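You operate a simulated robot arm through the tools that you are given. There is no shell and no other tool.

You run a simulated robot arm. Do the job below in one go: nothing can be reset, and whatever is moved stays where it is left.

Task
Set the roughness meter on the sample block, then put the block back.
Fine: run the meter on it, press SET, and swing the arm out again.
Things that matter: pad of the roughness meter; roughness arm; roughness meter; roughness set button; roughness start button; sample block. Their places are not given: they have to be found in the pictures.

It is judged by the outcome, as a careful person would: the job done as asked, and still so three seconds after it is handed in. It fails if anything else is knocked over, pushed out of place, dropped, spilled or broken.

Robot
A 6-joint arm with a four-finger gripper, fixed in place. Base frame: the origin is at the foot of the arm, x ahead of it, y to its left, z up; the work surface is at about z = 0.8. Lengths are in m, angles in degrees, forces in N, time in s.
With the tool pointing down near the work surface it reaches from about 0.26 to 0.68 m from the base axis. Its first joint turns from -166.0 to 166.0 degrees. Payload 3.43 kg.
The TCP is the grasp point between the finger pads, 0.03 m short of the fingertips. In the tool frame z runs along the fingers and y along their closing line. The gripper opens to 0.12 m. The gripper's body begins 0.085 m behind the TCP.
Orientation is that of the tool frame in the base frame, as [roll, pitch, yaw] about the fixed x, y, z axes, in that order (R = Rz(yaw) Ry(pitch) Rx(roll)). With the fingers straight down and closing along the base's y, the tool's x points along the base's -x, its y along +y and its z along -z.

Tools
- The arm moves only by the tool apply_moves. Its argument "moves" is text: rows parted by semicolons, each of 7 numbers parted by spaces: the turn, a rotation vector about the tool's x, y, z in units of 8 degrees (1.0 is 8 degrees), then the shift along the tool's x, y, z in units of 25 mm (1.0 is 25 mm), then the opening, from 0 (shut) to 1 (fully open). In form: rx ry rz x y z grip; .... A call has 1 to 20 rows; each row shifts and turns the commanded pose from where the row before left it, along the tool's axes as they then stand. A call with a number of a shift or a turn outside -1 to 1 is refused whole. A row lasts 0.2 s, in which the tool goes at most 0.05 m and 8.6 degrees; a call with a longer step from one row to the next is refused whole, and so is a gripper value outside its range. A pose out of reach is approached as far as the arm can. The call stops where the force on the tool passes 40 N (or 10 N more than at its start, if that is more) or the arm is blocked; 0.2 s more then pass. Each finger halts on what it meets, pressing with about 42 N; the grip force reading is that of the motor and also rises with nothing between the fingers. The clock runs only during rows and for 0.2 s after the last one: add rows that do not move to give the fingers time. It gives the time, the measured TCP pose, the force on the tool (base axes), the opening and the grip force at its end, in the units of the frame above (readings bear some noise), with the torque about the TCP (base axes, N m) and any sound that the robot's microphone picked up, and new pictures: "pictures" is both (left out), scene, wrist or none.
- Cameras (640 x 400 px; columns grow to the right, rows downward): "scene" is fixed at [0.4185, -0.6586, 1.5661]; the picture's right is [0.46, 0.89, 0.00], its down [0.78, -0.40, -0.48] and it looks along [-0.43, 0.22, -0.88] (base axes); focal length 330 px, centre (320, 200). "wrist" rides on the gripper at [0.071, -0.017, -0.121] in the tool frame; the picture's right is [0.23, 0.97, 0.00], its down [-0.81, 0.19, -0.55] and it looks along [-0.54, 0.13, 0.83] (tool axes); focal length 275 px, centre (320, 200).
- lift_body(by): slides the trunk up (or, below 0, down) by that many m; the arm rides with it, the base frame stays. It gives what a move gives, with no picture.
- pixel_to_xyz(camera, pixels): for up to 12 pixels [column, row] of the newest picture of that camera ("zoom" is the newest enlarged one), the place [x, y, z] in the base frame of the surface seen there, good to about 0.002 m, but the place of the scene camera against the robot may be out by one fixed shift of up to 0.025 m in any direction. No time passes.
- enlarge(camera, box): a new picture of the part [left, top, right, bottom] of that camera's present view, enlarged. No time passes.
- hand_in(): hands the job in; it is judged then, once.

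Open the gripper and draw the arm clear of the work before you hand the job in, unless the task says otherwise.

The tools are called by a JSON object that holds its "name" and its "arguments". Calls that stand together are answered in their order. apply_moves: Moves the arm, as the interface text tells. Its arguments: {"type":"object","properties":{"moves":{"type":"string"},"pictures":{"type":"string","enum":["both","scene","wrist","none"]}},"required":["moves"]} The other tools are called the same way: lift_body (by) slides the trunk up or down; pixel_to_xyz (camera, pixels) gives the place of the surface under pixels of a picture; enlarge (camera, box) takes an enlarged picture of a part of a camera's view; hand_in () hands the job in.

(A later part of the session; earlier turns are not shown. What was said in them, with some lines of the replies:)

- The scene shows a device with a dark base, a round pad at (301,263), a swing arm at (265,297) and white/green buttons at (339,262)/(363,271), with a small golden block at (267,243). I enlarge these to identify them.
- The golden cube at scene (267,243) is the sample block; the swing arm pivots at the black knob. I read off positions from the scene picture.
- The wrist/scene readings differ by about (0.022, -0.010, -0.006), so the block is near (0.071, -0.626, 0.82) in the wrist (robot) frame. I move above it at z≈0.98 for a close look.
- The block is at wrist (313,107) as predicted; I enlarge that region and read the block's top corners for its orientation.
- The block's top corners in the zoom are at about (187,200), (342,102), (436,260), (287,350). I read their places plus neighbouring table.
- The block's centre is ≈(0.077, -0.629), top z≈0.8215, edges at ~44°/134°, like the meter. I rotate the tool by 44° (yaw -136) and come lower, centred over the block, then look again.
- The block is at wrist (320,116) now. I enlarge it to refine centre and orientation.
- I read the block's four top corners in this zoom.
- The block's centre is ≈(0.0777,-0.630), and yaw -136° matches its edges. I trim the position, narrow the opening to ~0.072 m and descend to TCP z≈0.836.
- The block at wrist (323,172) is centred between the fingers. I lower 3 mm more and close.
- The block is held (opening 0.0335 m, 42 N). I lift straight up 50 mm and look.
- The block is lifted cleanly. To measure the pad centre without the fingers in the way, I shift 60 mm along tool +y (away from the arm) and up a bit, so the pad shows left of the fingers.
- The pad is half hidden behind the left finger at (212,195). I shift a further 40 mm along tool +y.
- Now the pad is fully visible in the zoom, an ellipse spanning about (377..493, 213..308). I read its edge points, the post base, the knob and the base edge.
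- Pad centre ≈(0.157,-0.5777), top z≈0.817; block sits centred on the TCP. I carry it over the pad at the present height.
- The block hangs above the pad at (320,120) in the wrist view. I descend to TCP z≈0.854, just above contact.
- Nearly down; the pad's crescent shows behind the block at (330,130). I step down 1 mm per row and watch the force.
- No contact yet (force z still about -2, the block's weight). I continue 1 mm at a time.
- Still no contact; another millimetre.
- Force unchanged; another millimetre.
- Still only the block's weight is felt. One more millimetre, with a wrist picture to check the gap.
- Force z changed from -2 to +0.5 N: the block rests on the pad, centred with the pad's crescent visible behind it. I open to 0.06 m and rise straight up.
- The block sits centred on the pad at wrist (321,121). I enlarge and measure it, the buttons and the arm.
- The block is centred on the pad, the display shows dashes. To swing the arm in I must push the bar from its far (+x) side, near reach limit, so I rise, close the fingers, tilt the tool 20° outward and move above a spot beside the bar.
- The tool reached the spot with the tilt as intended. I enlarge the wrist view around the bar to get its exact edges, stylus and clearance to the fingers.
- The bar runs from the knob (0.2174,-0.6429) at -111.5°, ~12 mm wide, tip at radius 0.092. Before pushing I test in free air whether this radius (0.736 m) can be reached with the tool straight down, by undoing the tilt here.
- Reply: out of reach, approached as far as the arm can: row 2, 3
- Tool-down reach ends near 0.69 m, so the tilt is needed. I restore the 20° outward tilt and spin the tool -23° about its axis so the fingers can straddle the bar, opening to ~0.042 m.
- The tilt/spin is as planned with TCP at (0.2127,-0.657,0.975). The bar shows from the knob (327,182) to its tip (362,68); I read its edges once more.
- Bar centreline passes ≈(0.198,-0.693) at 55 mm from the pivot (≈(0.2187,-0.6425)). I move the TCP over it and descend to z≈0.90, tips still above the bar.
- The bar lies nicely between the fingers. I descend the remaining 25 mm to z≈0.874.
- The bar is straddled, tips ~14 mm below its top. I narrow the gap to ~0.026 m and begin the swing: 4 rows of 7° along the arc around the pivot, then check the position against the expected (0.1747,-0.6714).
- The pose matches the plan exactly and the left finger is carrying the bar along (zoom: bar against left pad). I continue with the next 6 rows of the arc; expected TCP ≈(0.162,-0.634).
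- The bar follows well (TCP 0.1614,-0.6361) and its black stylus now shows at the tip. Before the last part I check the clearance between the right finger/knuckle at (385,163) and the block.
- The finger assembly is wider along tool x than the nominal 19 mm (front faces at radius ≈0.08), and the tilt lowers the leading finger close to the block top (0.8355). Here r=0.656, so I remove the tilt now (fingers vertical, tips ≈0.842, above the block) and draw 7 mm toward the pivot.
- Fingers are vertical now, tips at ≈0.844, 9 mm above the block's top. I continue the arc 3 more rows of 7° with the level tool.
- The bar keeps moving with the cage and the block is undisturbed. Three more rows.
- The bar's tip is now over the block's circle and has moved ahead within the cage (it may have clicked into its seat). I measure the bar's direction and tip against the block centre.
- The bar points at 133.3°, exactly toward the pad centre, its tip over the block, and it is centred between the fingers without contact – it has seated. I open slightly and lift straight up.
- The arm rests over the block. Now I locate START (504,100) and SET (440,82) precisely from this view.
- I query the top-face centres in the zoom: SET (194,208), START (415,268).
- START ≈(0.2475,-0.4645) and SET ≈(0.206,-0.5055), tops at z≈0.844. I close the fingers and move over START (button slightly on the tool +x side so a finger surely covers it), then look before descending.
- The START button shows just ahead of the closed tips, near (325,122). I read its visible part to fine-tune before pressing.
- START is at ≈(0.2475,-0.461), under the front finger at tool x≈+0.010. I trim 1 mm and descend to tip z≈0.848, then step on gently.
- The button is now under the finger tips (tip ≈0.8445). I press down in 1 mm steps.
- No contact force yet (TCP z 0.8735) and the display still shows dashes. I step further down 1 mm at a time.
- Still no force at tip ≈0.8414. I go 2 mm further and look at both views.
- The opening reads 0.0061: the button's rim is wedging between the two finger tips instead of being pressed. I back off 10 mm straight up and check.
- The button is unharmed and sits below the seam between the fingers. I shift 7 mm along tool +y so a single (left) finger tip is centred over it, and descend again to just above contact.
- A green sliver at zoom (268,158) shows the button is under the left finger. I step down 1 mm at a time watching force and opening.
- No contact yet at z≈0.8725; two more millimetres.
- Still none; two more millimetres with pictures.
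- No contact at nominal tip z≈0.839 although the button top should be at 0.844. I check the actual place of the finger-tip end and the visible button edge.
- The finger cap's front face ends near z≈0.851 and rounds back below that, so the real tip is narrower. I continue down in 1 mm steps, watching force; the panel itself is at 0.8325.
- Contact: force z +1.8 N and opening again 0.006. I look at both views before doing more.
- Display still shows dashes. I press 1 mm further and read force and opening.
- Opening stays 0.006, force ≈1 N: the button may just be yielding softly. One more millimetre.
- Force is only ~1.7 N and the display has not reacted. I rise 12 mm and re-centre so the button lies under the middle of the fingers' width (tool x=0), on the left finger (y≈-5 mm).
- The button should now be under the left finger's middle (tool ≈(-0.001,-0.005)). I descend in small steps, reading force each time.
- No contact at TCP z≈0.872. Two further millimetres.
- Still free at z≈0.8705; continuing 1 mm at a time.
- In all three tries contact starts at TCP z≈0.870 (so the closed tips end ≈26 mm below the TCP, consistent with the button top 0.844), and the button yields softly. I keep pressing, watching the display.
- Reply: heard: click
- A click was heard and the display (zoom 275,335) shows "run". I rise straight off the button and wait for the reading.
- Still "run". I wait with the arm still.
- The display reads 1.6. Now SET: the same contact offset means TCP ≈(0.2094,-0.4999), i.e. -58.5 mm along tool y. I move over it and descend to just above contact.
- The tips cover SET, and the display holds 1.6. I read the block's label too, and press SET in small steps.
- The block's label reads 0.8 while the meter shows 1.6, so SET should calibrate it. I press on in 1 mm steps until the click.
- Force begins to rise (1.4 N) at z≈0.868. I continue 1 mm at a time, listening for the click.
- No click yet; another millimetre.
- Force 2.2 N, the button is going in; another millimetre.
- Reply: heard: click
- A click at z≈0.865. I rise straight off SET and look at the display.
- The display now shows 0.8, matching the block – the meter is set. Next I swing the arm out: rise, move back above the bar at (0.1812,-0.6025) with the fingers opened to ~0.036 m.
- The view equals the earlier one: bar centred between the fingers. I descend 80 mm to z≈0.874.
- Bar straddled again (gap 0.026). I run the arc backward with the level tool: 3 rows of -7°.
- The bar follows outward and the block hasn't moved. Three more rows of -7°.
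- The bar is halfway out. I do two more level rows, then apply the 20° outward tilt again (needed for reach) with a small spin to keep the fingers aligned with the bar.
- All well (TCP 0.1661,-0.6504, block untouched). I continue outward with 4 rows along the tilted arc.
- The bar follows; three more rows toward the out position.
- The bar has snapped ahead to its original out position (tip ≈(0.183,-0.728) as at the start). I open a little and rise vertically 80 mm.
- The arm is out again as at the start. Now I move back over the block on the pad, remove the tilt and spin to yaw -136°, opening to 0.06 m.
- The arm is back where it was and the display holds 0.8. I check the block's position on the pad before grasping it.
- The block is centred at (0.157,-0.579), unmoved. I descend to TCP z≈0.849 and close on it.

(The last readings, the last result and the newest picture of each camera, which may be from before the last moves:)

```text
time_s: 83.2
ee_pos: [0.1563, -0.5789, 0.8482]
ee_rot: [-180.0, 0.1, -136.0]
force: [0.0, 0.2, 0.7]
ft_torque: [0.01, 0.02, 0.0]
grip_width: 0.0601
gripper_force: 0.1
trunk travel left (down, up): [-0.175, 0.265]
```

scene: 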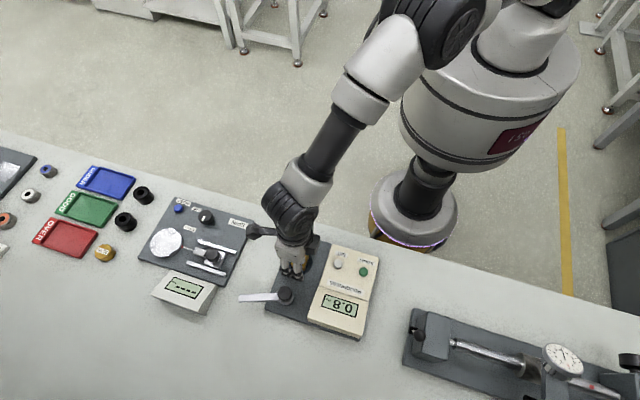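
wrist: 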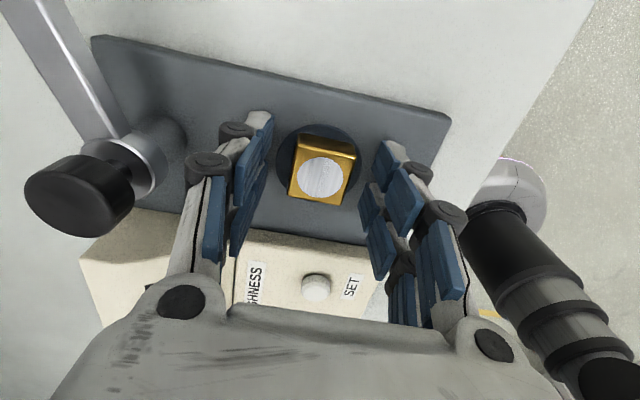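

The fingers straddle the block at z≈0.848. I close and then lift 70 mm.

{"name": "apply_moves", "arguments": {"moves": "0 0 0 0 0 0 0; 0 0 0 0 0 0 0; 0 0 0 0 0 0 0; 0 0 0 0 0 0 0; 0 0 0 0 0 0 0; 0 0 0 0 0 -0.4 0; 0 0 0 0 0 -0.8 0; 0 0 0 0 0 -0.8 0; 0 0 0 0 0 -0.8 0; 0 0 0 0 0 0 0"}}

```text
time_s: 85.4
ee_pos: [0.1572, -0.5807, 0.9183]
ee_rot: [180.0, 0.1, -136.0]
force: [0.4, 0.6, -1.8]
ft_torque: [0.03, 0.02, -0.01]
grip_width: 0.0337
gripper_force: 42.5
trunk travel left (down, up): [-0.175, 0.265]
```

scene: 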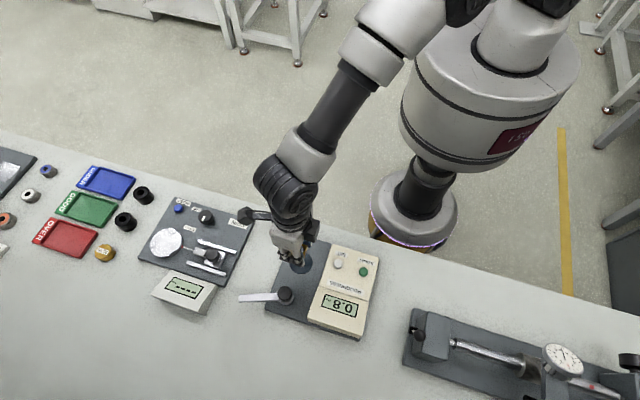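
wrist: 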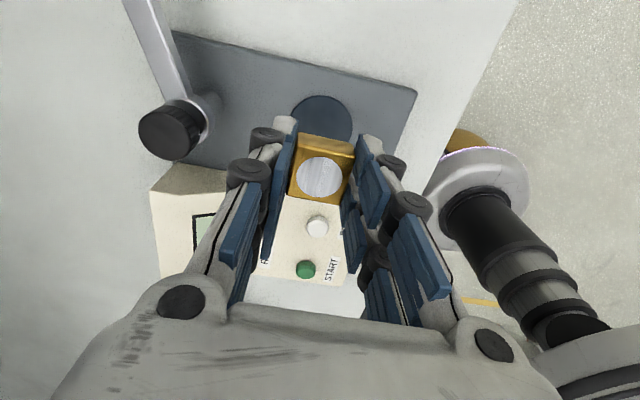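

The block is held (42 N). I carry it back toward its original place (0.0778,-0.6303) at this height.

{"name": "apply_moves", "arguments": {"moves": "0 0 0 0.741 0.145 0 0; 0 0 0 0.741 0.145 0 0; 0 0 0 0.741 0.145 0 0; 0 0 0 0.741 0.145 0 0; 0 0 0 0.741 0.145 0 0; 0 0 0 0 0 0 0; 0 0 0 0 0 0 0"}}

{"name": "apply_moves", "arguments": {"moves": "0 0 0 0 0 0 0", "pictures": "none"}}

{"name": "apply_moves", "arguments": {"moves": "0 0 0 0 0 0 0", "pictures": "none"}}

```text
time_s: 87.0
ee_pos: [0.0779, -0.6306, 0.9191]
ee_rot: [-180.0, 0.0, -135.8]
force: [-0.1, -1.3, -1.9]
ft_torque: [0.0, 0.0, 0.03]
grip_width: 0.0334
gripper_force: 42.4
trunk travel left (down, up): [-0.175, 0.265]
```

scene: 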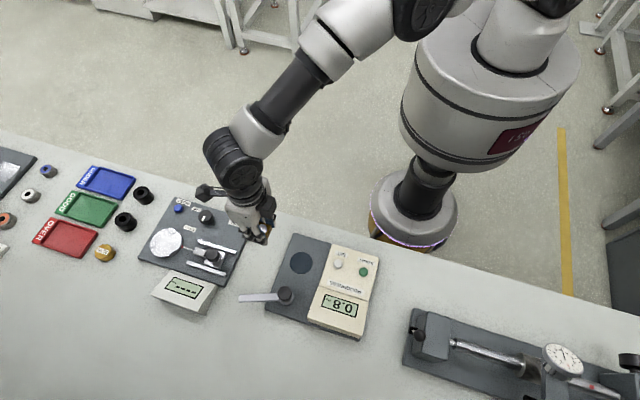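
wrist: 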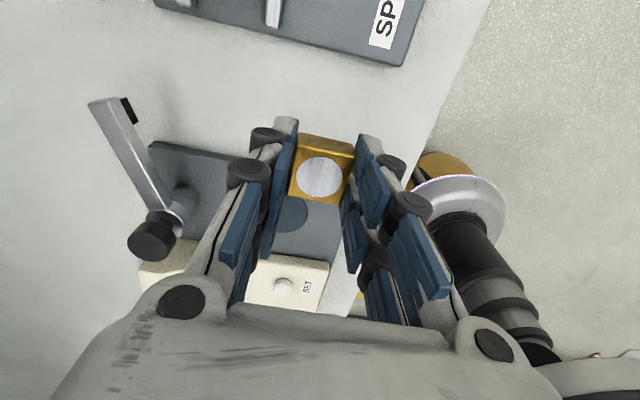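

```text
time_s: 87.4
ee_pos: [0.078, -0.6314, 0.9191]
ee_rot: [180.0, 0.0, -136.0]
force: [-0.2, 0.9, -1.0]
ft_torque: [0.04, 0.03, 0.0]
grip_width: 0.0335
gripper_force: 42.1
trunk travel left (down, up): [-0.175, 0.265]
```

```text
time_s: 87.8
ee_pos: [0.0772, -0.6318, 0.9193]
ee_rot: [179.9, 0.0, -136.0]
force: [0.5, -0.4, -1.7]
ft_torque: [-0.01, 0.0, -0.04]
grip_width: 0.0334
gripper_force: 41.8
trunk travel left (down, up): [-0.175, 0.265]
```

Position averages (0.0777,-0.6313). I trim 1 mm and descend to about 5 mm above the table.

{"name": "apply_moves", "arguments": {"moves": "0 0 0 -0.028 0.029 0.8 0; 0 0 0 0 0 0.8 0; 0 0 0 0 0 0.8 0; 0 0 0 0 0 0.5 0; 0 0 0 0 0 0.34 0; 0 0 0 0 0 0 0", "pictures": "wrist"}}

```text
time_s: 89.2
ee_pos: [0.0777, -0.6298, 0.8362]
ee_rot: [180.0, 0.0, -136.0]
force: [-0.4, -0.5, -1.2]
ft_torque: [-0.01, 0.02, -0.01]
grip_width: 0.0337
gripper_force: 42.4
trunk travel left (down, up): [-0.175, 0.265]
```

wrist: 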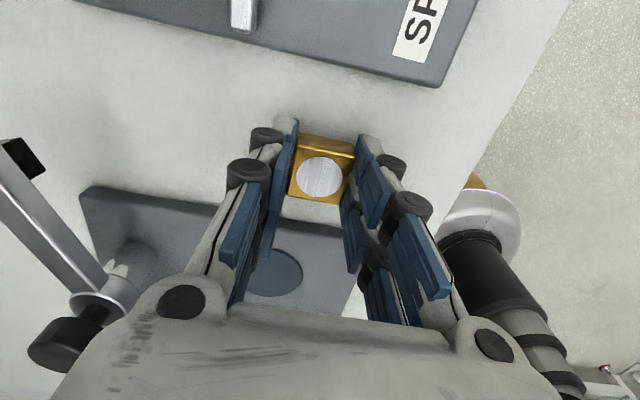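

Now at z≈0.837; I lower by 1 mm steps until the weight comes off.

{"name": "apply_moves", "arguments": {"moves": "0 0 0 0 0 0.04 0; 0 0 0 0 0 0.04 0; 0 0 0 0 0 0 0", "pictures": "none"}}

{"name": "apply_moves", "arguments": {"moves": "0 0 0 0 0 0.04 0; 0 0 0 0 0 0 0", "pictures": "none"}}

```text
time_s: 90.0
ee_pos: [0.078, -0.63, 0.8357]
ee_rot: [-180.0, 0.1, -136.1]
force: [-0.5, 1.2, -1.8]
ft_torque: [-0.03, 0.02, 0.01]
grip_width: 0.0332
gripper_force: 41.8
trunk travel left (down, up): [-0.175, 0.265]
```

```text
time_s: 90.6
ee_pos: [0.0779, -0.6299, 0.8346]
ee_rot: [-180.0, 0.0, -136.0]
force: [-0.1, -0.5, -0.4]
ft_torque: [-0.01, -0.01, -0.03]
grip_width: 0.0338
gripper_force: 41.6
trunk travel left (down, up): [-0.175, 0.265]
```

Force z went to -0.4 N, perhaps first touch. I lower another 0.5 mm and read again.

{"name": "apply_moves", "arguments": {"moves": "0 0 0 0 0 0.02 0; 0 0 0 0 0 0 0", "pictures": "none"}}

```text
time_s: 91.2
ee_pos: [0.0771, -0.6293, 0.8346]
ee_rot: [-179.9, 0.0, -136.0]
force: [-1.0, -0.3, 1.2]
ft_torque: [0.08, 0.01, 0.03]
grip_width: 0.0334
gripper_force: 42.1
trunk travel left (down, up): [-0.175, 0.265]
```

Force z is now +1.2 N: the block stands on the table. I open gently to 0.072 m and rise straight up.

{"name": "apply_moves", "arguments": {"moves": "0 0 0 0 0 0 0.4; 0 0 0 0 0 0 0.5; 0 0 0 0 0 0 0.6; 0 0 0 0 0 0 0.6; 0 0 0 0 0 0 0.6; 0 0 0 0 0 -0.3 0.6; 0 0 0 0 0 -0.7 0.6; 0 0 0 0 0 -0.9 0.6; 0 0 0 0 0 -0.9 0.6; 0 0 0 0 0 -0.9 0.6; 0 0 0 0 0 -0.9 0.6; 0 0 0 0 0 0 0.6"}}

{"name": "enlarge", "arguments": {"camera": "wrist", "box": [280, 80, 360, 150]}}

```text
time_s: 93.8
ee_pos: [0.0763, -0.6301, 0.9491]
ee_rot: [180.0, 0.1, -136.0]
force: [0.1, 1.5, -0.2]
ft_torque: [-0.01, 0.0, 0.01]
grip_width: 0.0719
gripper_force: 0.0
trunk travel left (down, up): [-0.175, 0.265]
```

scene: 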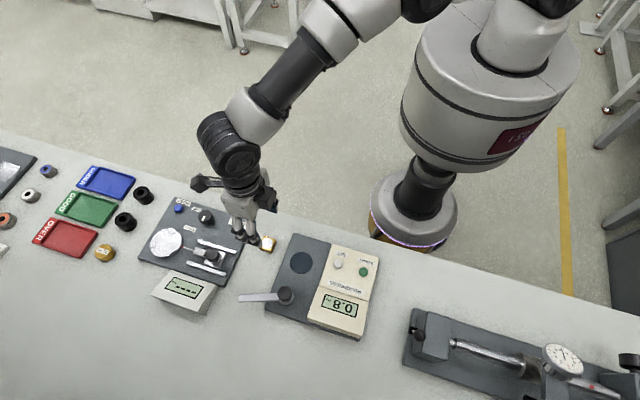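
wrist: 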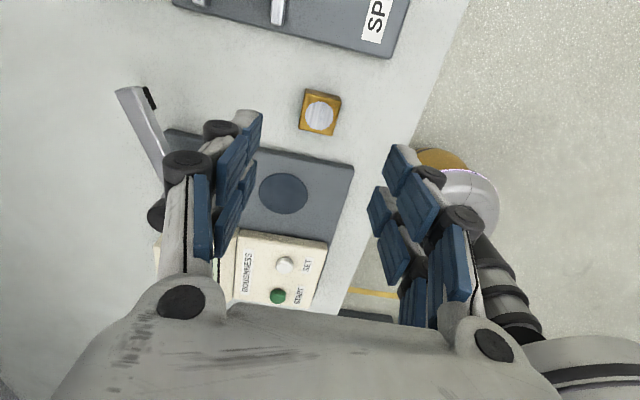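

```text
5.71 times, centred on (320, 115) of wrist
```

zoom: 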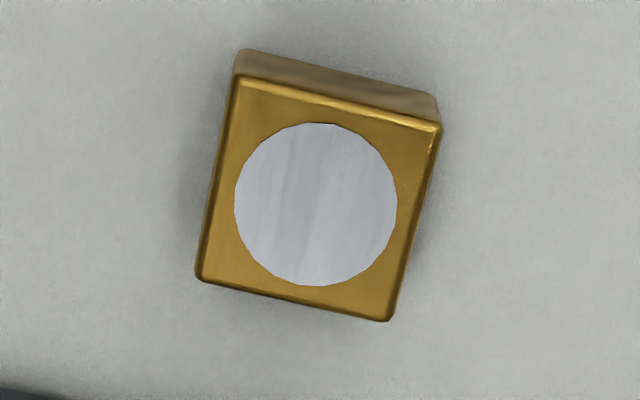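

The block is back in its place. I open fully and draw the arm up and away to about its starting pose.

{"name": "apply_moves", "arguments": {"moves": "0 0 0 0 0 -1 0.6; 0 0 0 0 0 -1 0.6; 0 0 0 0 0 -1 0.8; 0 0 0 0 0 -1 1; 0 0 0 -0.78 0.354 -0.634 1; 0 0 0 -0.78 0.354 -0.634 1; 0 0 0 -0.78 0.354 -0.634 1; 0 0 0 -0.78 0.354 -0.634 1; 0 0 0 -0.78 0.354 -0.634 1; 0 0 0 -0.78 0.354 -0.634 1; 0 0 0 -0.78 0.354 -0.634 1; 0 0 0 -0.78 0.354 -0.634 1; 0 0 0 -0.78 0.354 -0.634 1; 0 0 0 -0.78 0.354 -0.634 1; 0 0 0 0 0 0 1; 0 0 0 0 0 0 1"}}

{"name": "enlarge", "arguments": {"camera": "scene", "box": [230, 220, 390, 340]}}

{"name": "pixel_to_xyz", "arguments": {"camera": "scene", "pixels": [[267, 241], [285, 293], [243, 298], [270, 296]]}}

```text
time_s: 97.2
ee_pos: [0.1562, -0.4292, 1.2068]
ee_rot: [180.0, 0.0, -136.0]
force: [0.0, 0.8, 0.7]
ft_torque: [-0.02, 0.03, -0.01]
grip_width: 0.1198
gripper_force: 0.1
trunk travel left (down, up): [-0.175, 0.265]
```

scene: 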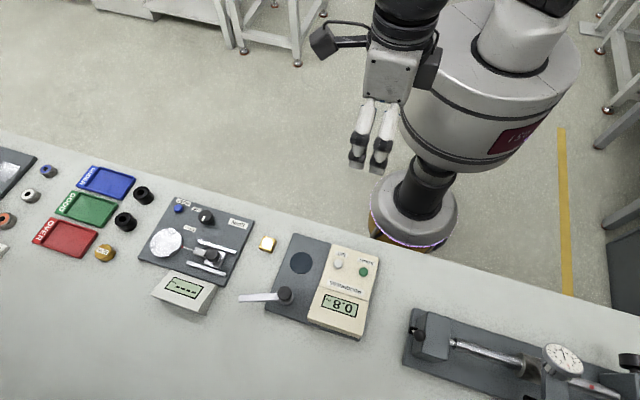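
wrist: 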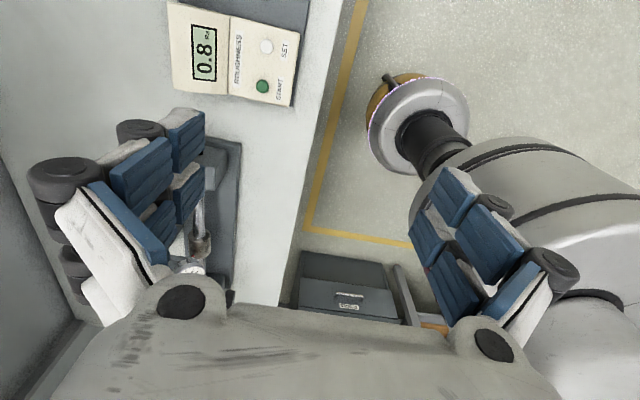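

```text
3.33 times, centred on (310, 280) of scene
```

zoom: 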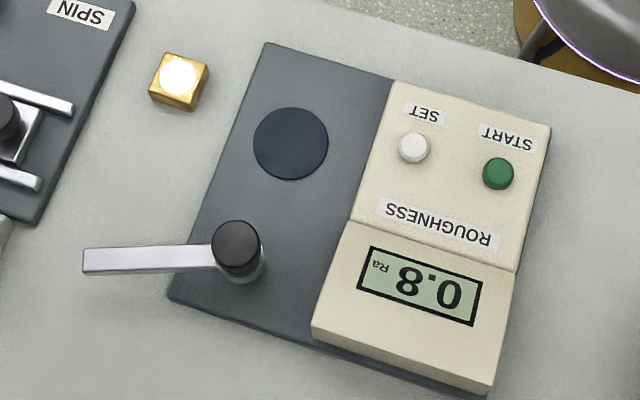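

```text
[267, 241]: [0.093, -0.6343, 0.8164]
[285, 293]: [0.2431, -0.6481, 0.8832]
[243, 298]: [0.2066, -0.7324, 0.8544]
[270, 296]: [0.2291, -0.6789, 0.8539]
```

The scene matches the start: block back at (267,242), swing arm out at (243,298), display showing 0.8, and the robot clear with its gripper open. I hand the job in.

{"name": "hand_in", "arguments": {}}

```text
The job is handed in.
```

The roughness meter is set on the sample block, and the block is back in its original place on the table.

- **Run:** I put the block on the pad, swung the arm over it and pressed START. The meter read 1.6, while the block's label says 0.8.
- **Set:** I pressed SET once and the display changed to 0.8. It still showed 0.8 when I handed in.
- **After:** The swing arm is back where it started and nothing else was moved. The robot is clear of the work with its gripper open.

START needed three tries because the fingertips weren't pressing it far enough the first two times. The button clicked normally on the third.
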